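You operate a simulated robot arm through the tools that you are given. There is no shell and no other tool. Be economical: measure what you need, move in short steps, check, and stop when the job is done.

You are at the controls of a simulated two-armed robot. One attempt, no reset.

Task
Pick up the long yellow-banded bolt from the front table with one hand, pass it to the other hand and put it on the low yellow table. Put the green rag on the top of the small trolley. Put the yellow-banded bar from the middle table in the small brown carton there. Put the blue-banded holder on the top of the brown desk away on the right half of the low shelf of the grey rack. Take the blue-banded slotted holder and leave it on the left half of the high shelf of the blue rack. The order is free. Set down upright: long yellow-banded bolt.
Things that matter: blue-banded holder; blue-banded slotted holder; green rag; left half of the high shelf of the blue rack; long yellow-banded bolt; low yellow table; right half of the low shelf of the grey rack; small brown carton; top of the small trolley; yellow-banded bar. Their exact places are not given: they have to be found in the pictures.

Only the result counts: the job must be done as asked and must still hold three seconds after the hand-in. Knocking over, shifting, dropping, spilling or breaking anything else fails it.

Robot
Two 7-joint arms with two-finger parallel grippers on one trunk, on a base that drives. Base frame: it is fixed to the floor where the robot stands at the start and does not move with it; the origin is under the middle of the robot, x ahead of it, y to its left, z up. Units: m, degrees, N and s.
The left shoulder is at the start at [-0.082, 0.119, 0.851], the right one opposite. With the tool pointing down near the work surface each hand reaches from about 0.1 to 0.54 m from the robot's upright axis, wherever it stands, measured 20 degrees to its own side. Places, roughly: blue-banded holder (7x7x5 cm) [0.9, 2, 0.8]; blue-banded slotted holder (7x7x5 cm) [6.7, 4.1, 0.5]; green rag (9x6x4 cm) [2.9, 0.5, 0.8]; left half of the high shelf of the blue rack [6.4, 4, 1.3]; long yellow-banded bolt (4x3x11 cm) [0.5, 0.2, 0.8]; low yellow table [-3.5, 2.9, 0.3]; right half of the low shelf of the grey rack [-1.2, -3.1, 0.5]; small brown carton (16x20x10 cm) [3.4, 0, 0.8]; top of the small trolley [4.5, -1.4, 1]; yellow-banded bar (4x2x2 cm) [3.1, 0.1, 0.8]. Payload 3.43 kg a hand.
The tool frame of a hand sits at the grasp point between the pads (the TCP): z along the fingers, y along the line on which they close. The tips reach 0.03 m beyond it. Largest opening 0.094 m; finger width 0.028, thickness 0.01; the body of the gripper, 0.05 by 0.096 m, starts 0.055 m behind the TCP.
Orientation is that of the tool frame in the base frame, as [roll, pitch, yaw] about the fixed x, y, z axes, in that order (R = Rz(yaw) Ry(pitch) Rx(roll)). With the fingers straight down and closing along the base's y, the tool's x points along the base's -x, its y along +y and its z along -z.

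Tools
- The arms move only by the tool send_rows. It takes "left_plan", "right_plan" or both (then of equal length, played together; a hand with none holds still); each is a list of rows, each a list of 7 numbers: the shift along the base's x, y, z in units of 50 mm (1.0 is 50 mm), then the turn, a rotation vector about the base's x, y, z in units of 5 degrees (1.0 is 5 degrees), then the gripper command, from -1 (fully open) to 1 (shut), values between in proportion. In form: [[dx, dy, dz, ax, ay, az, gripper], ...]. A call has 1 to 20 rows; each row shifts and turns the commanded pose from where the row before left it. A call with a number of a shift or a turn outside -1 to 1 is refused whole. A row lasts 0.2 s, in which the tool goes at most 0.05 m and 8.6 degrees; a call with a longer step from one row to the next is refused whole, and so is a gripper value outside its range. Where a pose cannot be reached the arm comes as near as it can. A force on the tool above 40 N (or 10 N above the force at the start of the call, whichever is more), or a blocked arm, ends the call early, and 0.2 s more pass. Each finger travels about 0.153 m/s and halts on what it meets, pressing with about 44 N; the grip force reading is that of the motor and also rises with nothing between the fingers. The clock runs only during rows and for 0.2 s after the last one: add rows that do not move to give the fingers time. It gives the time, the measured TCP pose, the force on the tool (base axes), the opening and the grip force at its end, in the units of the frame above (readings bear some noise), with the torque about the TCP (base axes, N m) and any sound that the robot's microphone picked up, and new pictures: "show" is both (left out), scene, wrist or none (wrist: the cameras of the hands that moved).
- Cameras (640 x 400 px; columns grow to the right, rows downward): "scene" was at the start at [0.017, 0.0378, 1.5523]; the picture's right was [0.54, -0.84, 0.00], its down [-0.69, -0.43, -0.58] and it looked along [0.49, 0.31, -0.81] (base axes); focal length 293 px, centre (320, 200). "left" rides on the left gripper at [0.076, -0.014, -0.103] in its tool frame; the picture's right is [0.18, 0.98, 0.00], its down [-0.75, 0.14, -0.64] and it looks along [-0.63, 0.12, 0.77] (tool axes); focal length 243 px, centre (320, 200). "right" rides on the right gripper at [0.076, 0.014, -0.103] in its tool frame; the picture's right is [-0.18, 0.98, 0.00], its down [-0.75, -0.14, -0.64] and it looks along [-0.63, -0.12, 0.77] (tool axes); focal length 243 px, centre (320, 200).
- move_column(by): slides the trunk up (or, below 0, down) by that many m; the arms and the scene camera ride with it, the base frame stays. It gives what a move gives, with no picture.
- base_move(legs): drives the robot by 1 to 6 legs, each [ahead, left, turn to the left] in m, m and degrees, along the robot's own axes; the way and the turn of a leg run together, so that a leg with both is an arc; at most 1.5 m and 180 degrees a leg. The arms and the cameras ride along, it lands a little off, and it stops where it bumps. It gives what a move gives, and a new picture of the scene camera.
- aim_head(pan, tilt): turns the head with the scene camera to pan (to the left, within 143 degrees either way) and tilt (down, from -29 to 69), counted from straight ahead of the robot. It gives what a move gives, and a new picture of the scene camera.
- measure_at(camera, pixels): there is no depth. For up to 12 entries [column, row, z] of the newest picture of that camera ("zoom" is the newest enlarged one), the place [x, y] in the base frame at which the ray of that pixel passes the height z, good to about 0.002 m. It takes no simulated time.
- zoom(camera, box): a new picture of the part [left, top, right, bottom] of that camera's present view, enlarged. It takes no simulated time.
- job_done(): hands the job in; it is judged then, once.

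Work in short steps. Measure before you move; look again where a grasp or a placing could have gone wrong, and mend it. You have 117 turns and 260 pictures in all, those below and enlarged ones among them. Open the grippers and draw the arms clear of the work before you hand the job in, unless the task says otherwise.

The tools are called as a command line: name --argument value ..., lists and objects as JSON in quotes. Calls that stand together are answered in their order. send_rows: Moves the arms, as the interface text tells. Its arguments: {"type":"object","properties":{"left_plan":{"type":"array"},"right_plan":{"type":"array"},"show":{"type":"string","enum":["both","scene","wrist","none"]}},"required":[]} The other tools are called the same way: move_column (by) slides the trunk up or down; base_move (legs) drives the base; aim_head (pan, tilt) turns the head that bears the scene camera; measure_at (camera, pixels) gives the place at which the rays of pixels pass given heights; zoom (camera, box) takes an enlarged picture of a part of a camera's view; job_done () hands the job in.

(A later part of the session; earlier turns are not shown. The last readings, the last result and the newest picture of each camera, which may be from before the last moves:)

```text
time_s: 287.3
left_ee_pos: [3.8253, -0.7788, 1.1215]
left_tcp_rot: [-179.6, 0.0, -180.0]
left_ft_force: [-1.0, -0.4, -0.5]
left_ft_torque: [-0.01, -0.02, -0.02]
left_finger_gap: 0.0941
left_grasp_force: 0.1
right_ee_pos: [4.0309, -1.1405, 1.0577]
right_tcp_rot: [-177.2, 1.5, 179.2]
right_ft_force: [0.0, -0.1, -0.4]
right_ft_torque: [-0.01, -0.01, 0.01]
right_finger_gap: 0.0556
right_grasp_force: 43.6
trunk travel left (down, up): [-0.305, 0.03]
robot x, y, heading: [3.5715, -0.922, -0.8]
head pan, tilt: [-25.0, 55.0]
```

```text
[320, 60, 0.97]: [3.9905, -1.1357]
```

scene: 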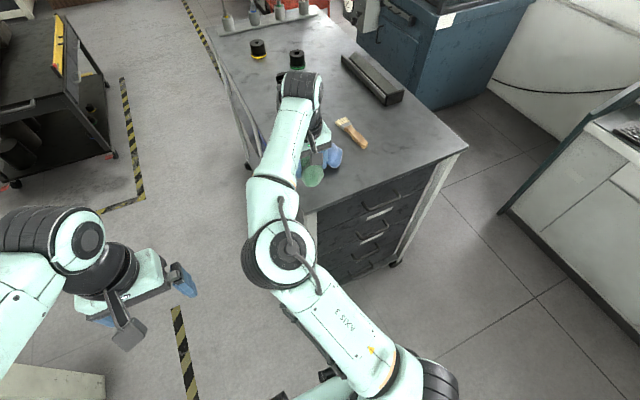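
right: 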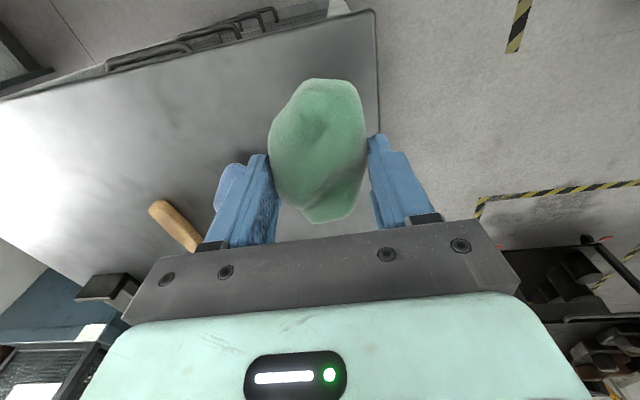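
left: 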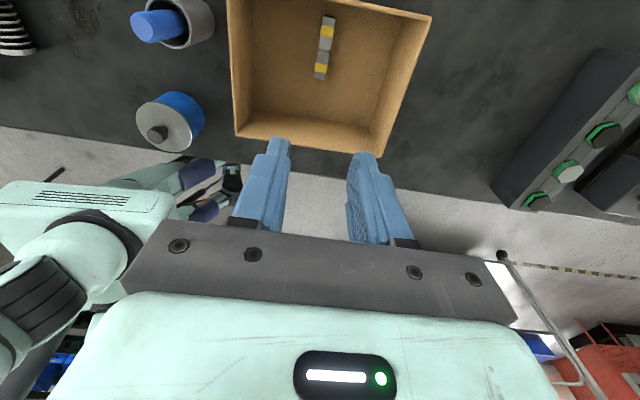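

measure_at --camera "right" --pixels '[[373, 12, 0.97], [379, 130, 0.97], [228, 180, 0.98], [218, 200, 0.98], [152, 208, 0.98], [195, 245, 0.98], [100, 75, 0.97]]'

zoom --camera "scene" --box '[240, 60, 400, 220]'

```text
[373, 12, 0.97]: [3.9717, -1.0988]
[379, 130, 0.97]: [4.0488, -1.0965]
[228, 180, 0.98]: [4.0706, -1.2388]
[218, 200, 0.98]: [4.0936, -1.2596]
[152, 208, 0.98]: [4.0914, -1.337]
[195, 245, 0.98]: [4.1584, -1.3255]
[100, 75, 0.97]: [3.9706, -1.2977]
```

```text
2.50 times, centred on (320, 140) of scene
```

zoom: 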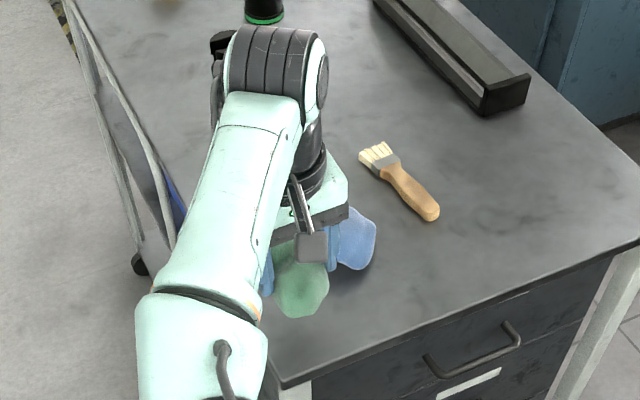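

Blue rag's near edge is ~3 cm off the finger; opening will be kept small. I lower the rag to the top.

send_rows --right_plan '[[-0.05, 0.08, -0.4, 0, 0, 0, 1], [0, 0, -0.4, 0, 0, 0, 1], [0, 0, -0.1, 0, 0, 0, 1], [0, 0, 0, 0, 0, 0, 1]]' --show "wrist"

```text
time_s: 288.3
left_ee_pos: [3.8249, -0.7786, 1.1217]
left_tcp_rot: [-179.6, 0.0, -179.9]
left_ft_force: [-0.5, 0.5, 0.5]
left_ft_torque: [0.01, -0.02, -0.02]
left_finger_gap: 0.094
left_grasp_force: 0.1
right_ee_pos: [4.0264, -1.1365, 1.0108]
right_tcp_rot: [-177.2, 1.5, 179.2]
right_ft_force: [-0.4, 0.4, -1.6]
right_ft_torque: [-0.01, -0.01, 0.03]
right_finger_gap: 0.0556
right_grasp_force: 44.1
trunk travel left (down, up): [-0.305, 0.03]
robot x, y, heading: [3.5703, -0.9251, -0.7]
head pan, tilt: [-25.0, 55.0]
```

right: 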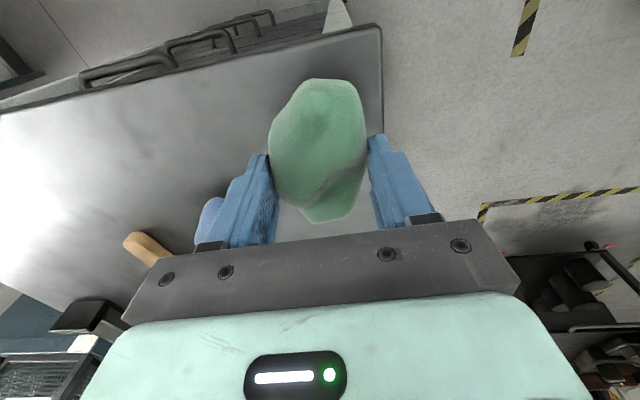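

send_rows --right_plan '[[0, -0.06, -0.08, 0, 0, 0, 1], [0, 0, -0.08, 0, 0, 0, 1], [0, 0, -0.08, 0, 0, 0, 1]]' --show "none"

```text
time_s: 289.1
left_ee_pos: [3.8252, -0.778, 1.121]
left_tcp_rot: [-179.6, 0.0, -179.9]
left_ft_force: [-0.9, 0.6, 0.1]
left_ft_torque: [0.01, 0.0, -0.01]
left_finger_gap: 0.0937
left_grasp_force: 0.0
right_ee_pos: [4.0268, -1.1405, 0.9999]
right_tcp_rot: [-177.2, 1.5, 179.4]
right_ft_force: [-0.1, 0.8, -0.8]
right_ft_torque: [-0.03, -0.02, 0.0]
right_finger_gap: 0.0558
right_grasp_force: 43.3
trunk travel left (down, up): [-0.305, 0.03]
robot x, y, heading: [3.5677, -0.9258, -0.7]
head pan, tilt: [-25.0, 55.0]
```

send_rows --right_plan '[[0, 0, -0.06, 0, 0, 0, 1], [0, 0, -0.06, 0, 0, 0, 1], [0, 0, -0.06, 0, 0, 0, 1]]' --show "wrist"

```text
time_s: 289.9
left_ee_pos: [3.8242, -0.7777, 1.1199]
left_tcp_rot: [-179.5, -0.1, -179.9]
left_ft_force: [-0.3, -0.9, -0.2]
left_ft_torque: [0.03, 0.01, 0.01]
left_finger_gap: 0.0938
left_grasp_force: 0.0
right_ee_pos: [4.0264, -1.141, 0.9931]
right_tcp_rot: [-177.2, 1.5, 179.1]
right_ft_force: [0.3, 0.4, 0.0]
right_ft_torque: [-0.01, 0.01, 0.0]
right_finger_gap: 0.0556
right_grasp_force: 43.6
trunk travel left (down, up): [-0.305, 0.03]
robot x, y, heading: [3.5716, -0.9212, -0.7]
head pan, tilt: [-25.0, 55.0]
```

right: 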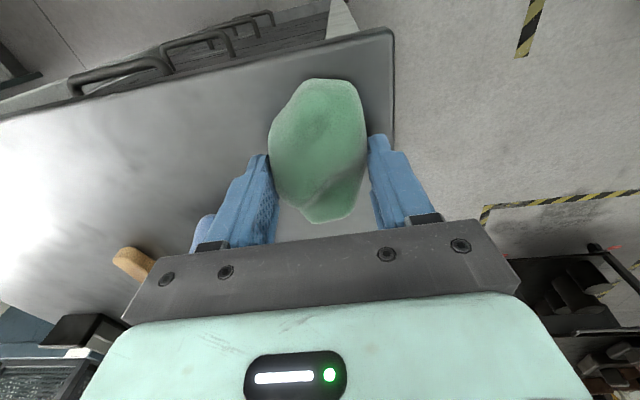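

No contact yet; continue down gently.

send_rows --right_plan '[[0, 0, -0.06, 0, 0, 0, 1], [0, 0, -0.06, 0, 0, 0, 1], [0, 0, -0.06, 0, 0, 0, 1], [0, 0, -0.06, 0, 0, 0, 1]]' --show "none"

```text
time_s: 291.0
left_ee_pos: [3.824, -0.7777, 1.1217]
left_tcp_rot: [-179.6, 0.1, -179.8]
left_ft_force: [-1.1, 0.5, -0.6]
left_ft_torque: [0.0, 0.01, 0.02]
left_finger_gap: 0.0939
left_grasp_force: 0.0
right_ee_pos: [4.0266, -1.1393, 0.9852]
right_tcp_rot: [-177.1, 2.1, 179.3]
right_ft_force: [-4.6, 1.7, 17.1]
right_ft_torque: [0.46, 0.52, 0.03]
right_finger_gap: 0.0558
right_grasp_force: 44.2
trunk travel left (down, up): [-0.305, 0.03]
robot x, y, heading: [3.5729, -0.9204, -0.8]
head pan, tilt: [-25.0, 55.0]
stopped in row 4 (right hand): the force on the tool passed its limit at 44 N (the readings are from after the stop); the commanded pose is now the measured one
```

Contact at z 0.985. I relieve 2 mm, open to ~70 mm and rise.

send_rows --right_plan '[[0, 0, 0.05, 0, 0, 0, 1], [0, 0, 0, 0, 0, 0, -0.45], [0, 0, 0, 0, 0, 0, -0.45], [0, 0, 0, 0, 0, 0, -0.45], [0, 0, 0.4, 0, 0, 0, -0.45], [0, 0, 0.8, 0, 0, 0, -0.45], [0, 0, 0.9, 0, 0, 0, -0.45], [-0.2, 0, 0.6, 0, 0, 0, -1]]' --show "wrist"

zoom --camera "scene" --box '[240, 60, 400, 220]'

```text
time_s: 292.8
left_ee_pos: [3.8242, -0.7779, 1.1219]
left_tcp_rot: [-179.5, 0.0, -179.9]
left_ft_force: [0.5, 0.4, -0.5]
left_ft_torque: [0.05, 0.01, 0.01]
left_finger_gap: 0.0941
left_grasp_force: 0.0
right_ee_pos: [4.0154, -1.1384, 1.123]
right_tcp_rot: [-177.1, 2.0, 179.3]
right_ft_force: [0.3, 0.4, -0.5]
right_ft_torque: [0.0, -0.03, 0.01]
right_finger_gap: 0.0939
right_grasp_force: 0.0
trunk travel left (down, up): [-0.305, 0.03]
robot x, y, heading: [3.5695, -0.9269, -0.9]
head pan, tilt: [-25.0, 55.0]
```

right: 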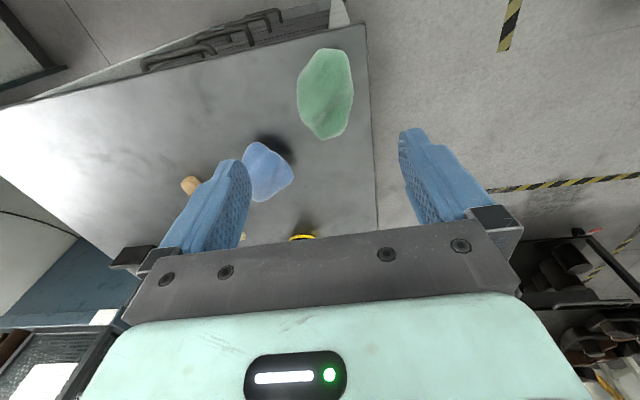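

```text
2.50 times, centred on (320, 140) of scene
```

zoom: 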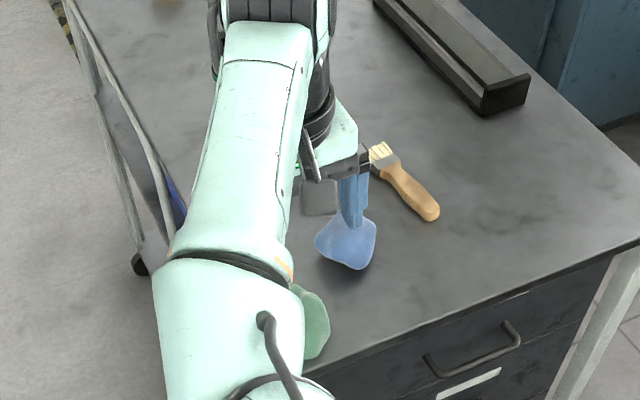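

Rag rests on the trolley. I retract the right arm and look toward the blue rack.

send_rows --right_plan '[[-0.7, 0.1, 0, 0, 0, 0, -1], [-0.7, 0.1, 0, 0, 0, 0, -1], [-0.7, 0.1, 0, 0, 0, 0, -1], [-0.7, 0.1, 0, 0, 0, 0, -1], [-0.5, 0.1, 0, 0, 0, 0, -1]]' --show "none"

aim_head --pan 60 --tilt 25

aim_head --pan 15 --tilt 30

```text
time_s: 294.0
left_ee_pos: [3.8249, -0.7782, 1.1212]
left_tcp_rot: [-179.6, 0.0, -179.9]
left_ft_force: [0.3, 0.4, -0.5]
left_ft_torque: [0.02, 0.03, 0.02]
left_finger_gap: 0.0941
left_grasp_force: 0.1
right_ee_pos: [3.8508, -1.1147, 1.1221]
right_tcp_rot: [-177.2, 2.0, 179.2]
right_ft_force: [0.6, -0.7, -1.0]
right_ft_torque: [0.0, 0.01, -0.01]
right_finger_gap: 0.0942
right_grasp_force: 0.0
trunk travel left (down, up): [-0.305, 0.03]
robot x, y, heading: [3.5707, -0.9261, -1.1]
head pan, tilt: [-25.0, 55.0]
```

```text
time_s: 295.6
left_ee_pos: [3.8249, -0.7789, 1.1212]
left_tcp_rot: [-179.6, 0.0, -179.8]
left_ft_force: [0.4, 0.9, 0.3]
left_ft_torque: [0.0, -0.02, 0.01]
left_finger_gap: 0.0941
left_grasp_force: 0.0
right_ee_pos: [3.8531, -1.1163, 1.1213]
right_tcp_rot: [-177.1, 2.0, 179.2]
right_ft_force: [-0.6, -0.8, 0.2]
right_ft_torque: [0.02, -0.01, 0.02]
right_finger_gap: 0.0938
right_grasp_force: 0.0
trunk travel left (down, up): [-0.305, 0.03]
robot x, y, heading: [3.5679, -0.9222, -1.2]
head pan, tilt: [60.0, 25.0]
```

scene: 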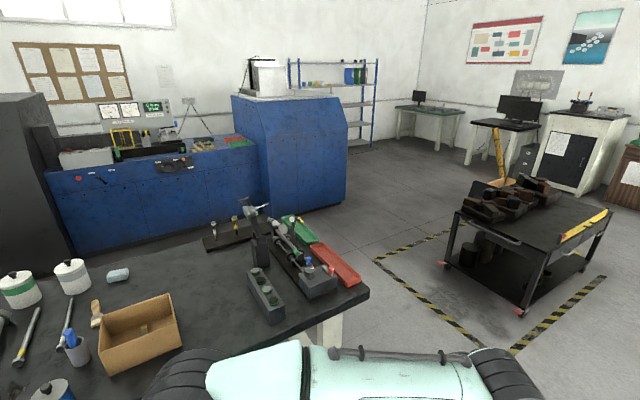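

```text
time_s: 296.7
left_ee_pos: [3.8251, -0.7789, 1.1219]
left_tcp_rot: [-179.6, 0.0, -179.9]
left_ft_force: [0.3, -1.4, -0.6]
left_ft_torque: [0.01, -0.02, 0.02]
left_finger_gap: 0.0942
left_grasp_force: 0.0
right_ee_pos: [3.8516, -1.1156, 1.1217]
right_tcp_rot: [-177.1, 1.9, 179.3]
right_ft_force: [-0.1, 0.9, 0.2]
right_ft_torque: [-0.01, 0.02, 0.01]
right_finger_gap: 0.094
right_grasp_force: 0.0
trunk travel left (down, up): [-0.305, 0.03]
robot x, y, heading: [3.5708, -0.9202, -0.7]
head pan, tilt: [15.0, 30.0]
```

scene: 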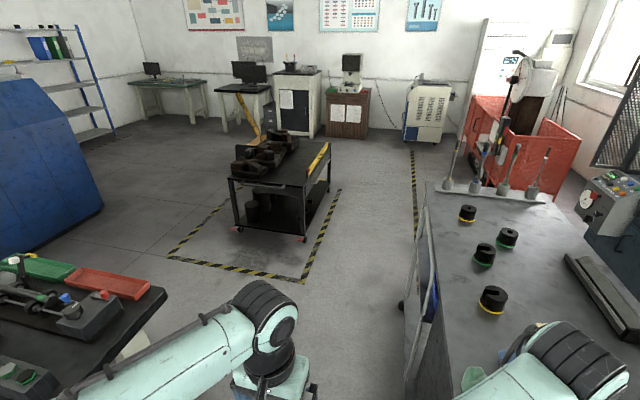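

measure_at --camera "scene" --pixels '[[240, 232, 0], [303, 240, 0], [327, 190, 0], [168, 257, 0], [300, 283, 0], [100, 210, 0], [115, 138, 0], [165, 292, 0.8], [30, 245, 0], [190, 123, 0]]'

```text
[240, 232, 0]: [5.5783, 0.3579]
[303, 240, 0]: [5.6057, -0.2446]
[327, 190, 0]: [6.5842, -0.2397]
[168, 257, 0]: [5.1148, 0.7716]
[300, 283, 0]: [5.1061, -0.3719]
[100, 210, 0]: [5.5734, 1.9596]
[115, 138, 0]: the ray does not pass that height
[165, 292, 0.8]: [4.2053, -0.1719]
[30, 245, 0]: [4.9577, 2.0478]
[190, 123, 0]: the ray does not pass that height
```

Cart stands at x 5.55–6.6, y −0.25…0.4; blue machine corner at (5.57,1.96). I go round: left, ahead, turn left, north, then east past the machine.

base_move --legs '[[0, 0.35, 1], [1.2, 0, 0], [0, 0, 90], [1.4, 0, 0], [0.45, -0.7, 0], [0.1, -0.8, 0]]'

```text
time_s: 329.5
left_ee_pos: [6.1485, 1.5912, 1.1218]
left_tcp_rot: [-179.6, 0.0, -89.9]
left_ft_force: [0.3, 0.5, -0.2]
left_ft_torque: [0.01, 0.01, 0.01]
left_finger_gap: 0.0941
left_grasp_force: 0.1
right_ee_pos: [6.4854, 1.6161, 1.1232]
right_tcp_rot: [-177.1, 2.0, -90.7]
right_ft_force: [-0.2, 0.8, -0.4]
right_ft_torque: [0.0, 0.0, -0.02]
right_finger_gap: 0.0939
right_grasp_force: 0.1
trunk travel left (down, up): [-0.305, 0.03]
robot x, y, heading: [6.2913, 1.3355, 88.9]
head pan, tilt: [15.0, 30.0]
```

scene: 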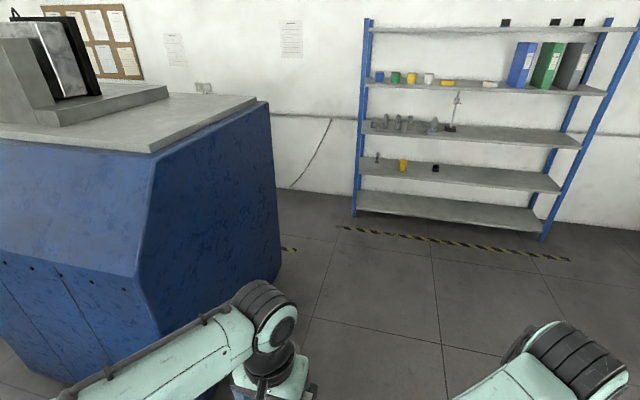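

The blue rack is ahead-right, a small dark thing on the second-lowest shelf at (435,168). I zoom in and measure.

zoom --camera "scene" --box '[340, 10, 640, 250]'

measure_at --camera "scene" --pixels '[[355, 216, 0], [542, 240, 0], [435, 171, 0.5], [360, 172, 0.5], [560, 190, 0.5], [367, 85, 1.3], [605, 93, 1.3], [270, 260, 0], [340, 228, 0], [570, 260, 0]]'

```text
1.67 times, centred on (490, 130) of scene
```

zoom: 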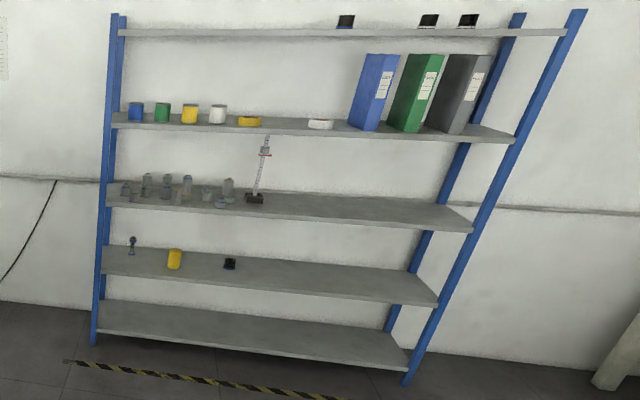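

```text
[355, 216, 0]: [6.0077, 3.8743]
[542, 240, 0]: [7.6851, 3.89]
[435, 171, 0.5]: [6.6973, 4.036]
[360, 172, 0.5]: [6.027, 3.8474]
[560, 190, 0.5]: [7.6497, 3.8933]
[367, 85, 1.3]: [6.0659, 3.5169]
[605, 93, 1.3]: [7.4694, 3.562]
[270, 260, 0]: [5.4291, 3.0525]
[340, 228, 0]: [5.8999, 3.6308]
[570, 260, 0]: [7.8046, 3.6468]
```

Holder near (6.70, 4.05) on the z≈0.5 shelf; rack front y≈3.87, x 6.01–7.67, high shelf ≈1.26. I drive to (6.56, 3.15).

base_move --legs '[[1.25, -0.14, 1.1], [0.55, -0.13, 0]]'

aim_head --pan -5 --tilt 30

```text
time_s: 338.7
left_ee_pos: [6.4003, 3.3991, 1.1215]
left_tcp_rot: [-179.6, 0.0, -88.2]
left_ft_force: [-0.2, 0.6, 0.7]
left_ft_torque: [0.02, 0.0, 0.02]
left_finger_gap: 0.0939
left_grasp_force: 0.0
right_ee_pos: [6.7363, 3.4369, 1.1216]
right_tcp_rot: [-177.1, 2.0, -88.9]
right_ft_force: [0.6, 0.1, 0.4]
right_ft_torque: [-0.01, -0.01, -0.02]
right_finger_gap: 0.0939
right_grasp_force: 0.0
trunk travel left (down, up): [-0.305, 0.03]
robot x, y, heading: [6.5523, 3.1493, 90.8]
head pan, tilt: [15.0, 30.0]
```

scene: 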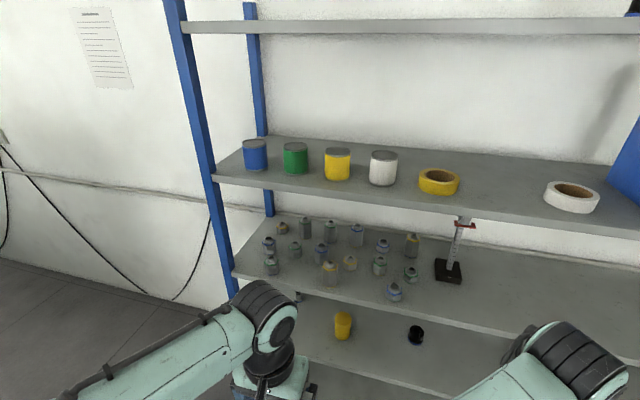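

```text
time_s: 339.6
left_ee_pos: [6.4011, 3.3998, 1.1212]
left_tcp_rot: [-179.6, 0.0, -88.2]
left_ft_force: [0.1, -0.4, 0.2]
left_ft_torque: [0.03, -0.03, -0.01]
left_finger_gap: 0.094
left_grasp_force: 0.1
right_ee_pos: [6.7365, 3.4366, 1.1218]
right_tcp_rot: [-177.0, 2.0, -88.9]
right_ft_force: [-0.4, 0.0, 0.7]
right_ft_torque: [-0.03, 0.01, 0.0]
right_finger_gap: 0.0941
right_grasp_force: 0.2
trunk travel left (down, up): [-0.305, 0.03]
robot x, y, heading: [6.5537, 3.1484, 90.7]
head pan, tilt: [-5.0, 30.0]
```

scene: 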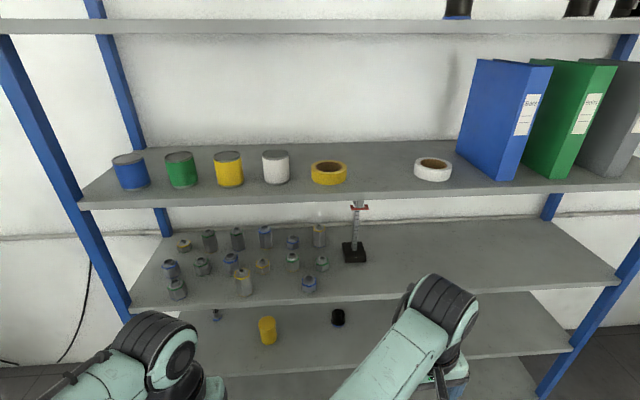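

measure_at --camera "scene" --pixels '[[380, 193, 1.22], [380, 193, 1.25], [380, 193, 1.28], [328, 183, 1.25], [345, 183, 1.25], [415, 178, 1.25], [275, 183, 1.25], [380, 148, 1.25], [338, 325, 0.5], [338, 320, 0.55], [260, 365, 0.5], [380, 202, 1.22]]'

zoom --camera "scene" --box '[240, 120, 480, 360]'

```text
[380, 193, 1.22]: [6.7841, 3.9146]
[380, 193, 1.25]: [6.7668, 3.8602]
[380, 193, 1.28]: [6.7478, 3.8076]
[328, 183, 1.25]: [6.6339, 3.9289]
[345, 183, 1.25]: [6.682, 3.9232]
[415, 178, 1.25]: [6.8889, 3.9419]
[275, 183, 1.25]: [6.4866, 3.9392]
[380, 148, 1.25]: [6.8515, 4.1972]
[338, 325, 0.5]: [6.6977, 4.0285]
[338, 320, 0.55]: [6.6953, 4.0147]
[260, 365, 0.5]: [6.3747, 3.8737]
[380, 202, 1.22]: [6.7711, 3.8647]
```

```text
1.67 times, centred on (360, 240) of scene
```

zoom: 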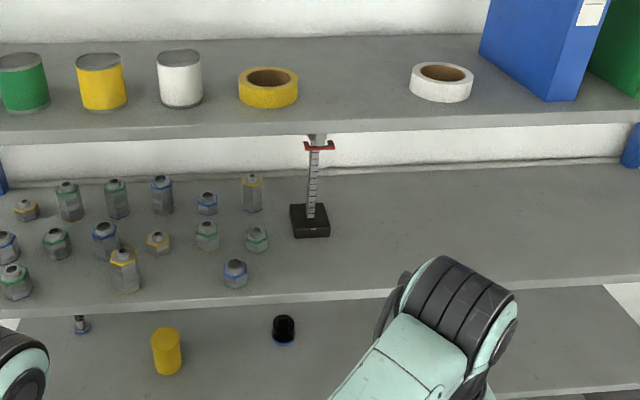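

High shelf z≈1.25, front edge 3.86; free gap for placing at x≈6.765 between the rings. Holder centre ≈(6.697, 4.055). I lower the trunk and tilt the right tool 50° forward at z≈0.6.

move_column --by -0.3

send_rows --right_plan '[[0, 0.06, -0.4, 0.96, 0.58, 0, -1], [0, 0.06, -0.4, 0.96, 0, 0, -1], [0, 0.06, -0.4, 0.96, 0, 0, -1], [0, 0.06, -0.4, 0.96, 0, 0, -1], [0, 0.06, -0.4, 0.96, 0, 0, -1], [0, 0.06, -0.4, 0.96, 0, 0, -1], [0, 0.06, -0.4, 0.96, 0, 0, -1], [0, 0.06, -0.4, 0.96, 0, 0, -1], [0, 0.06, -0.5, 0.96, 0, 0, -1], [0, 0.06, -0.5, 0.96, 0, 0, -1]]' --show "wrist"

aim_head --pan -5 --tilt 35

```text
time_s: 342.6
left_ee_pos: [6.4001, 3.3992, 0.8211]
left_tcp_rot: [-179.7, -0.1, -88.1]
left_ft_force: [0.9, -0.4, -0.1]
left_ft_torque: [0.02, -0.01, -0.03]
left_finger_gap: 0.0941
left_grasp_force: 0.0
right_ee_pos: [6.7361, 3.4361, 0.8234]
right_tcp_rot: [-177.1, 2.1, -89.1]
right_ft_force: [0.0, 0.0, 1.5]
right_ft_torque: [0.01, -0.02, -0.01]
right_finger_gap: 0.0941
right_grasp_force: 0.1
trunk travel left (down, up): [-0.005, 0.33]
robot x, y, heading: [6.5507, 3.1506, 90.3]
head pan, tilt: [-5.0, 30.0]
```

```text
time_s: 344.8
left_ee_pos: [6.4005, 3.4015, 0.8203]
left_tcp_rot: [-179.6, 0.0, -88.2]
left_ft_force: [0.2, -0.3, 0.0]
left_ft_torque: [0.03, 0.03, 0.02]
left_finger_gap: 0.0939
left_grasp_force: 0.0
right_ee_pos: [6.7366, 3.4944, 0.6154]
right_tcp_rot: [-179.0, 50.0, -88.5]
right_ft_force: [0.4, -0.8, 0.0]
right_ft_torque: [0.01, 0.02, 0.01]
right_finger_gap: 0.0941
right_grasp_force: 0.2
right hand out of reach, approached as far as the arm can: row 9, 10
trunk travel left (down, up): [-0.005, 0.33]
robot x, y, heading: [6.5522, 3.1511, 90.7]
head pan, tilt: [-5.0, 30.0]
```

right: 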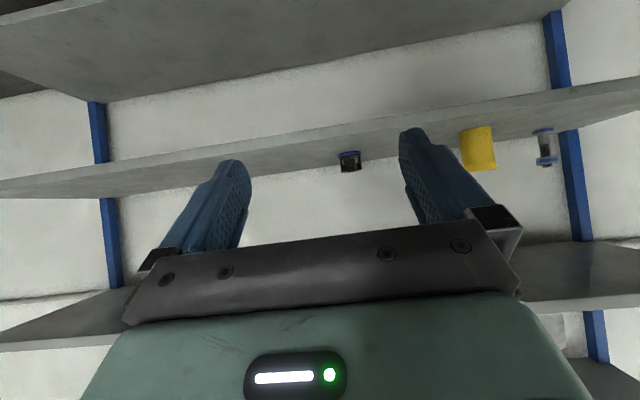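

```text
time_s: 345.4
left_ee_pos: [6.3997, 3.4003, 0.821]
left_tcp_rot: [-179.6, 0.0, -88.2]
left_ft_force: [0.7, -0.2, -0.5]
left_ft_torque: [0.01, 0.0, -0.02]
left_finger_gap: 0.0937
left_grasp_force: 0.1
right_ee_pos: [6.7366, 3.4935, 0.6177]
right_tcp_rot: [-179.0, 49.9, -88.7]
right_ft_force: [0.7, 0.3, -0.1]
right_ft_torque: [0.01, 0.0, -0.01]
right_finger_gap: 0.0941
right_grasp_force: 0.1
trunk travel left (down, up): [-0.005, 0.33]
robot x, y, heading: [6.5514, 3.1485, 90.5]
head pan, tilt: [-5.0, 35.0]
```

scene: 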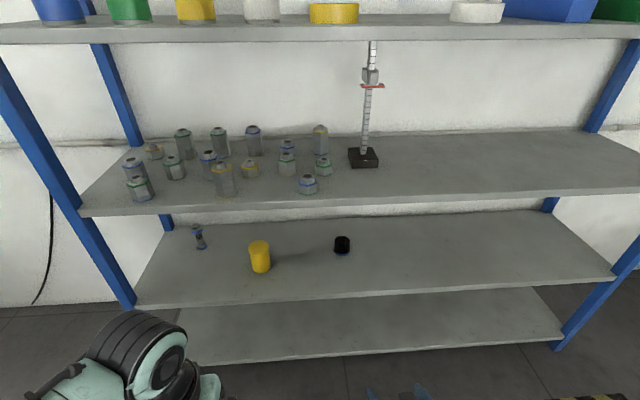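

zoom --camera "scene" --box '[280, 210, 400, 300]'

measure_at --camera "right" --pixels '[[349, 155, 0.5], [350, 152, 0.5], [338, 153, 0.5], [361, 152, 0.5], [350, 172, 0.55]]'

measure_at --camera "scene" --pixels '[[342, 254, 0.48], [342, 254, 0.5], [333, 251, 0.5], [351, 251, 0.5], [342, 238, 0.55], [342, 289, 0.5], [342, 289, 0.48]]'

```text
4.44 times, centred on (340, 255) of scene
```

zoom: 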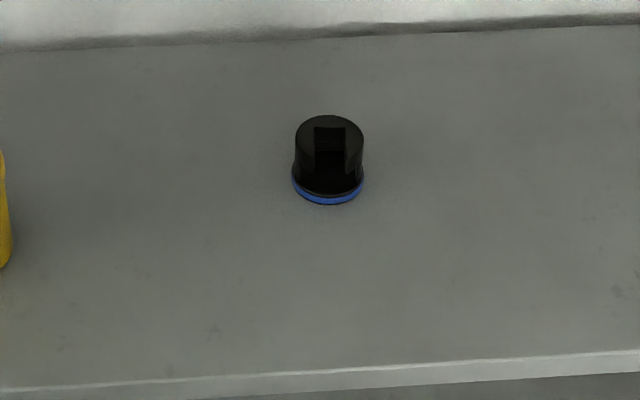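

```text
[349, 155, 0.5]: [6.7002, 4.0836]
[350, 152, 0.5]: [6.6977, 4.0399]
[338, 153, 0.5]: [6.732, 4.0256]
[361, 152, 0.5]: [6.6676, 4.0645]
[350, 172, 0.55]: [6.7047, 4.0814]
```

```text
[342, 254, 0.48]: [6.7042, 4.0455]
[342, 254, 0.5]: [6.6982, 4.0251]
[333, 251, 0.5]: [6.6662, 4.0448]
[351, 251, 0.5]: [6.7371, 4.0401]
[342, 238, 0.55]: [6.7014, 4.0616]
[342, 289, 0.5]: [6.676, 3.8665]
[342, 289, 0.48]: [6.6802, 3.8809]
```

Holder centre (6.70, 4.055). I drive ahead 0.325 m.

base_move --legs '[[0.32, -0.02, -0.6]]'

```text
time_s: 347.6
left_ee_pos: [6.4189, 3.7178, 0.8209]
left_tcp_rot: [-179.5, 0.1, -88.8]
left_ft_force: [0.6, -0.2, 0.0]
left_ft_torque: [-0.02, 0.01, -0.03]
left_finger_gap: 0.0942
left_grasp_force: 0.0
right_ee_pos: [6.7574, 3.807, 0.6163]
right_tcp_rot: [-178.9, 49.9, -89.2]
right_ft_force: [0.5, -0.5, 0.3]
right_ft_torque: [-0.03, -0.01, 0.0]
right_finger_gap: 0.0941
right_grasp_force: 0.0
trunk travel left (down, up): [-0.005, 0.33]
robot x, y, heading: [6.5722, 3.4659, 90.1]
head pan, tilt: [-5.0, 35.0]
```

scene: 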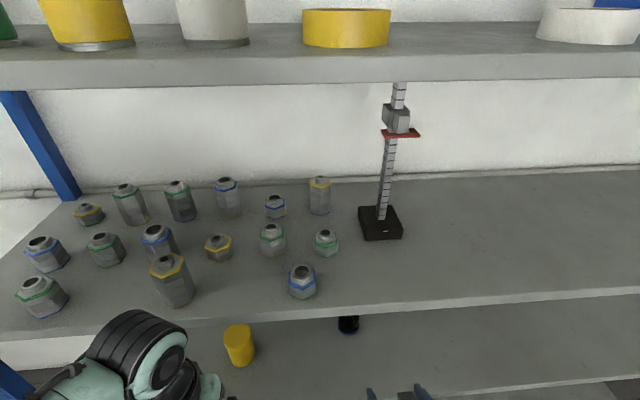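

I enter the shelf toward a pre-grasp at (6.70, 3.92, 0.57) and look with the wrist camera.

send_rows --right_plan '[[-0.38, 0.7, -0.3, 0, 0, 0, -1], [-0.38, 0.7, -0.3, 0, 0, 0, -1], [-0.38, 0.7, -0.3, 0, 0, 0, -1], [0, 0, 0, 0, 0, 0, -1]]' --show "wrist"

```text
time_s: 348.6
left_ee_pos: [6.4178, 3.7168, 0.8223]
left_tcp_rot: [-179.6, 0.0, -88.8]
left_ft_force: [-0.3, 0.5, -0.5]
left_ft_torque: [-0.03, 0.0, 0.0]
left_finger_gap: 0.094
left_grasp_force: 0.1
right_ee_pos: [6.702, 3.9134, 0.5695]
right_tcp_rot: [-179.0, 49.9, -89.3]
right_ft_force: [-0.5, 0.5, 0.4]
right_ft_torque: [0.01, 0.01, 0.0]
right_finger_gap: 0.0942
right_grasp_force: 0.0
trunk travel left (down, up): [-0.005, 0.33]
robot x, y, heading: [6.5714, 3.4667, 90.2]
head pan, tilt: [-5.0, 35.0]
```

right: 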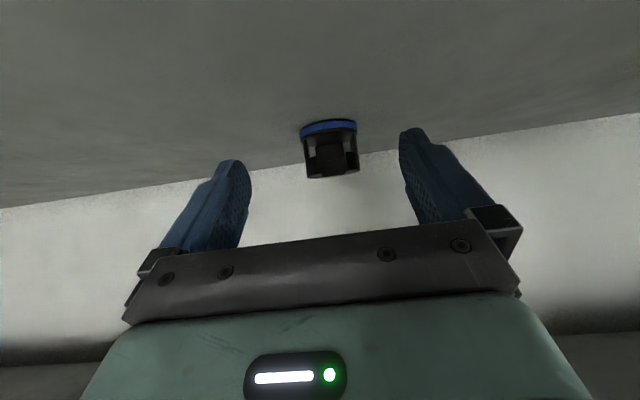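

Holder is centred between the fingers. I advance to (6.70, 4.052, 0.537) and close.

send_rows --right_plan '[[-0.01, 0.7, -0.16, 0, 0, 0, -1], [-0.01, 0.7, -0.16, 0, 0, 0, -1], [-0.01, 0.7, -0.16, 0, 0, 0, -1], [-0.01, 0.68, -0.16, 0, 0, 0, -1], [0, 0, 0, 0, 0, 0, -1]]' --show "wrist"

```text
time_s: 349.8
left_ee_pos: [6.42, 3.7161, 0.8218]
left_tcp_rot: [-179.5, 0.1, -88.8]
left_ft_force: [-0.3, -0.9, 0.8]
left_ft_torque: [-0.01, 0.0, -0.03]
left_finger_gap: 0.0938
left_grasp_force: 0.1
right_ee_pos: [6.6986, 4.0527, 0.5389]
right_tcp_rot: [-179.1, 49.8, -89.2]
right_ft_force: [1.4, 0.1, 0.3]
right_ft_torque: [0.03, -0.01, 0.01]
right_finger_gap: 0.094
right_grasp_force: 0.0
trunk travel left (down, up): [-0.005, 0.33]
robot x, y, heading: [6.5698, 3.4628, 90.3]
head pan, tilt: [-5.0, 35.0]
```

right: 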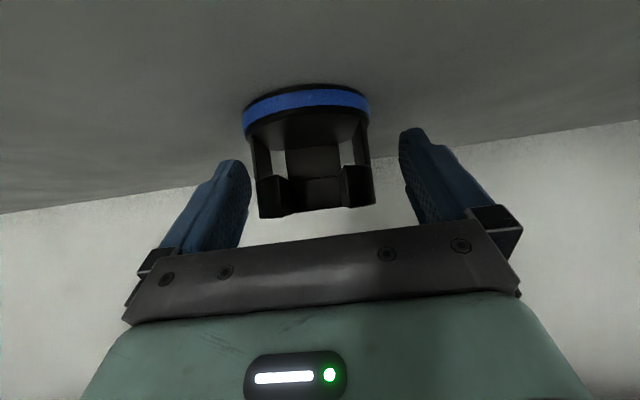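

send_rows --right_plan '[[0, 0, 0, 0, 0, 0, -0.3], [0, 0, 0, 0, 0, 0, 1], [0, 0, 0, 0, 0, 0, 1], [0, 0, 0, 0, 0, 0, 1]]' --show "wrist"

```text
time_s: 350.8
left_ee_pos: [6.419, 3.716, 0.8218]
left_tcp_rot: [-179.6, 0.0, -88.8]
left_ft_force: [-0.4, 0.2, -0.9]
left_ft_torque: [-0.01, 0.01, 0.01]
left_finger_gap: 0.0942
left_grasp_force: 0.1
right_ee_pos: [6.6992, 4.0533, 0.5374]
right_tcp_rot: [-178.9, 49.9, -89.4]
right_ft_force: [2.9, 1.0, 0.6]
right_ft_torque: [-0.02, -0.15, 0.05]
right_finger_gap: 0.0616
right_grasp_force: 44.2
trunk travel left (down, up): [-0.005, 0.33]
robot x, y, heading: [6.571, 3.4673, 90.4]
head pan, tilt: [-5.0, 35.0]
```

right: 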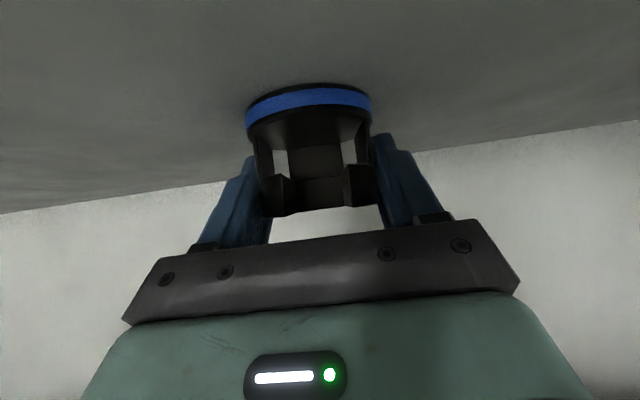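

Gripped (61.6 mm). I lift 35 mm, pull out of the shelf, back the base, and raise the trunk.

send_rows --right_plan '[[0, 0, 0.2, 0, 0, 0, 1], [0, 0, 0.5, 0, 0, 0, 1], [0, -0.4, 0, 0, 0, 0, 1], [0, -0.8, 0, 0, 0, 0, 1], [0, -0.8, 0, 0, 0, 0, 1], [0, -0.8, 0, 0, 0, 0, 1], [0, -0.8, 0, 0, 0, 0, 1], [0, -0.8, 0, 0, 0, 0, 1], [0, -0.6, 0, 0, 0, 0, 1]]' --show "wrist"

base_move --legs '[[-0.25, 0, 0]]'

move_column --by 0.33

```text
time_s: 352.8
left_ee_pos: [6.4196, 3.7172, 0.8212]
left_tcp_rot: [-179.6, -0.1, -88.8]
left_ft_force: [-0.8, 0.2, 0.5]
left_ft_torque: [0.01, -0.01, 0.01]
left_finger_gap: 0.0941
left_grasp_force: 0.0
right_ee_pos: [6.6997, 3.8027, 0.5745]
right_tcp_rot: [-178.9, 50.0, -89.3]
right_ft_force: [-0.1, 0.1, -8.9]
right_ft_torque: [0.02, -0.01, 0.01]
right_finger_gap: 0.0611
right_grasp_force: 44.1
trunk travel left (down, up): [-0.005, 0.33]
robot x, y, heading: [6.5703, 3.4675, 90.3]
head pan, tilt: [-5.0, 35.0]
```

right: 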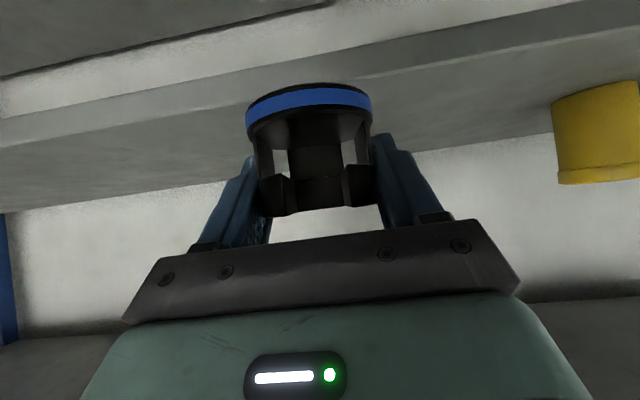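

```text
time_s: 354.6
left_ee_pos: [6.4217, 3.4694, 0.8216]
left_tcp_rot: [-179.5, 0.0, -88.9]
left_ft_force: [-1.4, 0.5, -0.2]
left_ft_torque: [0.0, 0.02, -0.01]
left_finger_gap: 0.094
left_grasp_force: 0.1
right_ee_pos: [6.701, 3.5555, 0.5741]
right_tcp_rot: [-179.0, 49.9, -89.5]
right_ft_force: [-0.2, -0.3, -7.8]
right_ft_torque: [0.04, 0.02, 0.01]
right_finger_gap: 0.0612
right_grasp_force: 43.8
trunk travel left (down, up): [-0.005, 0.33]
robot x, y, heading: [6.5692, 3.2152, 90.0]
head pan, tilt: [-5.0, 35.0]
```

scene: 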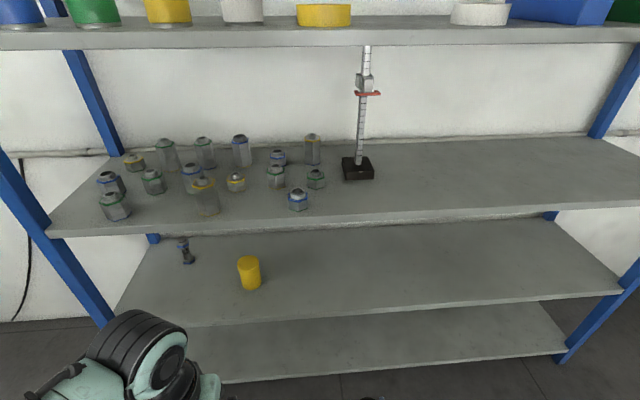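

```text
time_s: 357.8
left_ee_pos: [6.4205, 3.4691, 1.1507]
left_tcp_rot: [-179.6, -0.1, -88.9]
left_ft_force: [-0.1, 0.5, -0.4]
left_ft_torque: [-0.02, -0.01, -0.03]
left_finger_gap: 0.0939
left_grasp_force: 0.0
right_ee_pos: [6.7007, 3.612, 0.943]
right_tcp_rot: [-178.9, 54.8, -89.4]
right_ft_force: [-0.5, -0.3, -8.2]
right_ft_torque: [0.06, 0.02, 0.0]
right_finger_gap: 0.061
right_grasp_force: 44.2
trunk travel left (down, up): [-0.335, 0.0]
robot x, y, heading: [6.5689, 3.2239, 90.3]
head pan, tilt: [-5.0, 35.0]
```

The right hand shifted slightly during the lift (pitch 54.8°). I raise it to z≈1.35 at x≈6.765, restoring 50°.

send_rows --right_plan '[[0.144, 0, 0.9, -0.109, 0, 0, 1], [0.144, 0, 0.9, -0.109, 0, 0, 1], [0.144, 0, 0.9, -0.109, 0, 0, 1], [0.144, 0, 0.9, -0.109, 0, 0, 1], [0.144, 0, 0.9, -0.109, 0, 0, 1], [0.144, 0, 0.9, -0.109, 0, 0, 1], [0.144, 0, 0.9, -0.109, 0, 0, 1], [0.144, 0, 0.9, -0.109, 0, 0, 1], [0.144, 0, 0.9, -0.109, 0, 0, 1], [0, 0, 0, 0, 0, 0, 1]]' --show "both"

```text
time_s: 360.0
left_ee_pos: [6.4214, 3.4703, 1.1506]
left_tcp_rot: [-179.6, -0.1, -88.9]
left_ft_force: [-0.8, 0.4, -0.1]
left_ft_torque: [0.02, -0.01, 0.0]
left_finger_gap: 0.094
left_grasp_force: 0.1
right_ee_pos: [6.7653, 3.6098, 1.3493]
right_tcp_rot: [-178.9, 49.7, -89.3]
right_ft_force: [0.5, 0.4, -7.6]
right_ft_torque: [0.0, -0.01, -0.01]
right_finger_gap: 0.0611
right_grasp_force: 44.3
trunk travel left (down, up): [-0.335, 0.0]
robot x, y, heading: [6.5658, 3.2166, 89.9]
head pan, tilt: [-5.0, 35.0]
```

scene: 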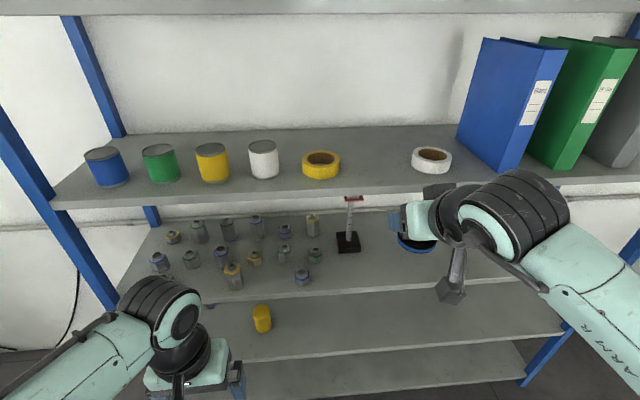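
right: 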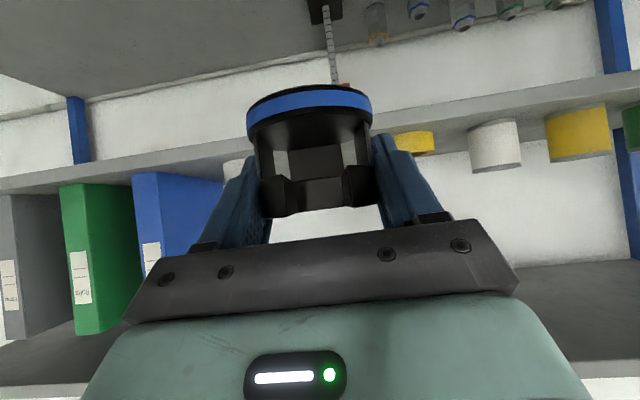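

Posture reached. I measure the gap between the rings again.

measure_at --camera "scene" --pixels '[[340, 167, 1.26], [320, 180, 1.25], [412, 163, 1.26], [432, 174, 1.25], [375, 190, 1.25], [375, 198, 1.22], [375, 135, 1.25], [55, 208, 1.22]]'

measure_at --camera "right" --pixels '[[433, 150, 1.25], [470, 118, 1.22], [470, 130, 1.25], [222, 165, 1.25]]'

zoom --camera "scene" --box '[290, 120, 460, 220]'

```text
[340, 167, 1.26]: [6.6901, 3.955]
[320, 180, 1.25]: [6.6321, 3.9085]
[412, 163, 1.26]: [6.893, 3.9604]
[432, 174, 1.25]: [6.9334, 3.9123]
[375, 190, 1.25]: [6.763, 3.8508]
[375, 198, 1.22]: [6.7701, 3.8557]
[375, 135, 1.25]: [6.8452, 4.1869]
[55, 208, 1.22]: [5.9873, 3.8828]
```

```text
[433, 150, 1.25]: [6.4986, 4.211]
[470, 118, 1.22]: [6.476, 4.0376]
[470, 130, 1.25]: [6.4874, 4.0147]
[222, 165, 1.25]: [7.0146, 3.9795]
```

```text
3.76 times, centred on (375, 170) of scene
```

zoom: 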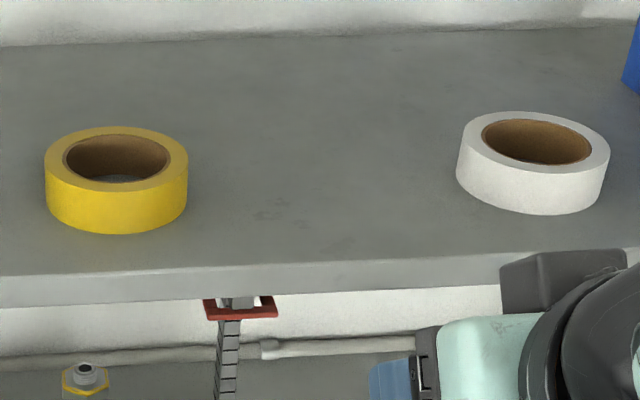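

The two cameras disagree on the shelf's height; I zoom in the wrist view to pick the edge exactly.

zoom --camera "right" --box '[380, 60, 600, 200]'

zoom --camera "right" --box '[0, 100, 260, 270]'

```text
2.86 times, centred on (490, 130) of right
```

zoom: 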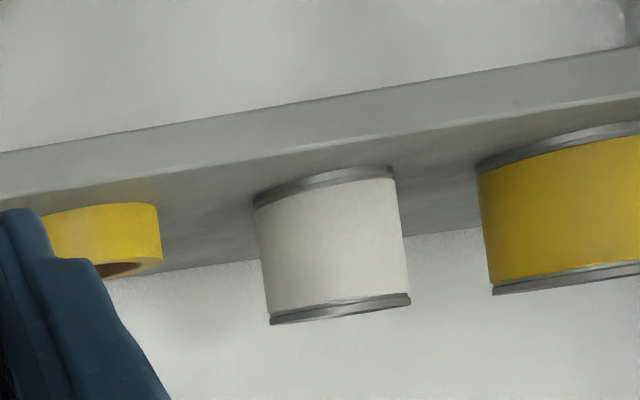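

```text
2.35 times, centred on (130, 185) of right
```

zoom: 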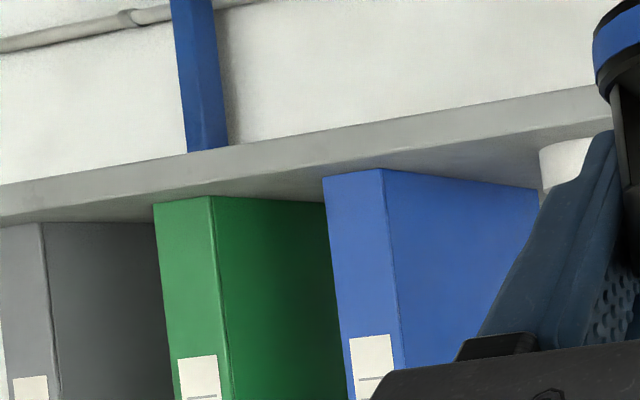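

measure_at --camera "right" --pixels '[[470, 115, 1.24], [470, 115, 1.25], [470, 115, 1.26], [470, 98, 1.22], [200, 160, 1.25]]'

```text
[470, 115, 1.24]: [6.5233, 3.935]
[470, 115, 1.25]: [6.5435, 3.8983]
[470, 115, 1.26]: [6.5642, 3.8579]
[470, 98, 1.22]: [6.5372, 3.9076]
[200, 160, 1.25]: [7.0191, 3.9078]
```

Shelf top ≈1.255, front edge ≈3.865. I drive ahead 0.25 m, holder base at ~1.31 clearing the edge.

base_move --legs '[[0.245, 0, 0.1]]'

```text
time_s: 361.8
left_ee_pos: [6.419, 3.7118, 1.1515]
left_tcp_rot: [-179.6, 0.1, -88.8]
left_ft_force: [-0.3, 0.2, 0.1]
left_ft_torque: [-0.01, 0.01, 0.0]
left_finger_gap: 0.0941
left_grasp_force: 0.1
right_ee_pos: [6.7643, 3.8504, 1.3492]
right_tcp_rot: [-179.0, 49.9, -89.4]
right_ft_force: [0.2, 0.4, -8.4]
right_ft_torque: [-0.01, 0.0, 0.03]
right_finger_gap: 0.0613
right_grasp_force: 44.8
trunk travel left (down, up): [-0.335, 0.0]
robot x, y, heading: [6.5701, 3.4584, 90.1]
head pan, tilt: [-5.0, 35.0]
```

scene: 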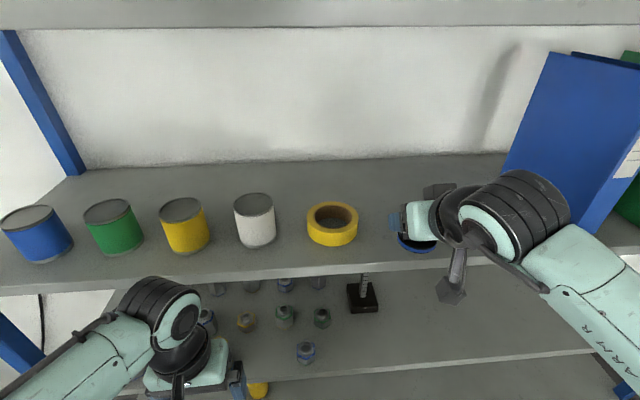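

I advance the arm over the shelf to y=3.945, z≈1.325.

send_rows --right_plan '[[0, 0.63, -0.1, 0, 0, 0, 1], [0, 0.63, -0.15, 0, 0, 0, 1], [0, 0.63, -0.2, 0, 0, 0, 1], [0, 0, 0, 0, 0, 0, 1]]' --show "both"

```text
time_s: 362.8
left_ee_pos: [6.4193, 3.7114, 1.1509]
left_tcp_rot: [-179.6, 0.0, -88.9]
left_ft_force: [0.3, 0.1, 0.4]
left_ft_torque: [0.04, -0.03, 0.02]
left_finger_gap: 0.094
left_grasp_force: 0.1
right_ee_pos: [6.7657, 3.9473, 1.3252]
right_tcp_rot: [-179.0, 49.8, -89.3]
right_ft_force: [-0.2, -0.6, -7.9]
right_ft_torque: [0.05, 0.01, -0.03]
right_finger_gap: 0.0611
right_grasp_force: 44.3
trunk travel left (down, up): [-0.335, 0.0]
robot x, y, heading: [6.5669, 3.462, 90.1]
head pan, tilt: [-5.0, 35.0]
```

scene: 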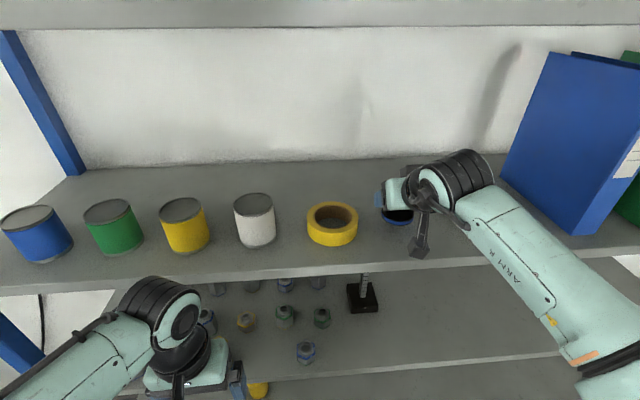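
right: 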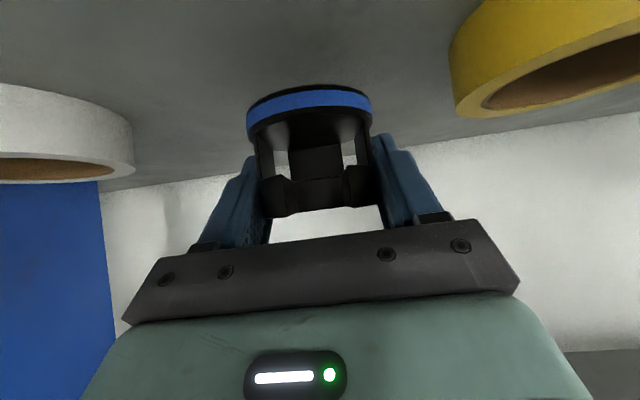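

Gap on both sides is ample. I lower in small steps.

send_rows --right_plan '[[0, 0, -0.2, 0, 0, 0, 1], [0, 0, -0.16, 0, 0, 0, 1], [0, 0, -0.1, 0, 0, 0, 1], [0, 0, -0.06, 0, 0, 0, 1]]' --show "none"

```text
time_s: 363.8
left_ee_pos: [6.42, 3.7138, 1.1509]
left_tcp_rot: [-179.6, 0.0, -88.7]
left_ft_force: [0.0, 0.6, -0.5]
left_ft_torque: [0.02, -0.01, 0.0]
left_finger_gap: 0.094
left_grasp_force: 0.0
right_ee_pos: [6.7625, 3.9482, 1.3]
right_tcp_rot: [-179.0, 49.7, -89.3]
right_ft_force: [-0.3, 0.1, -7.7]
right_ft_torque: [0.02, 0.0, 0.03]
right_finger_gap: 0.0608
right_grasp_force: 44.2
trunk travel left (down, up): [-0.335, 0.0]
robot x, y, heading: [6.5668, 3.4616, 90.0]
head pan, tilt: [-5.0, 35.0]
```

send_rows --right_plan '[[0, 0, -0.05, 0, 0, 0, 1], [0, 0, -0.05, 0, 0, 0, 1], [0, 0, -0.05, 0, 0, 0, 1]]' --show "none"

```text
time_s: 364.6
left_ee_pos: [6.4191, 3.712, 1.152]
left_tcp_rot: [-179.6, 0.1, -88.7]
left_ft_force: [0.6, 0.0, 0.7]
left_ft_torque: [0.0, 0.03, -0.02]
left_finger_gap: 0.094
left_grasp_force: 0.0
right_ee_pos: [6.7631, 3.9476, 1.2977]
right_tcp_rot: [-179.2, 50.5, -89.6]
right_ft_force: [2.6, 2.7, 19.2]
right_ft_torque: [-0.87, -0.15, 0.08]
right_finger_gap: 0.0613
right_grasp_force: 43.5
trunk travel left (down, up): [-0.335, 0.0]
robot x, y, heading: [6.5674, 3.4603, 90.2]
head pan, tilt: [-5.0, 35.0]
5 turns are left
```

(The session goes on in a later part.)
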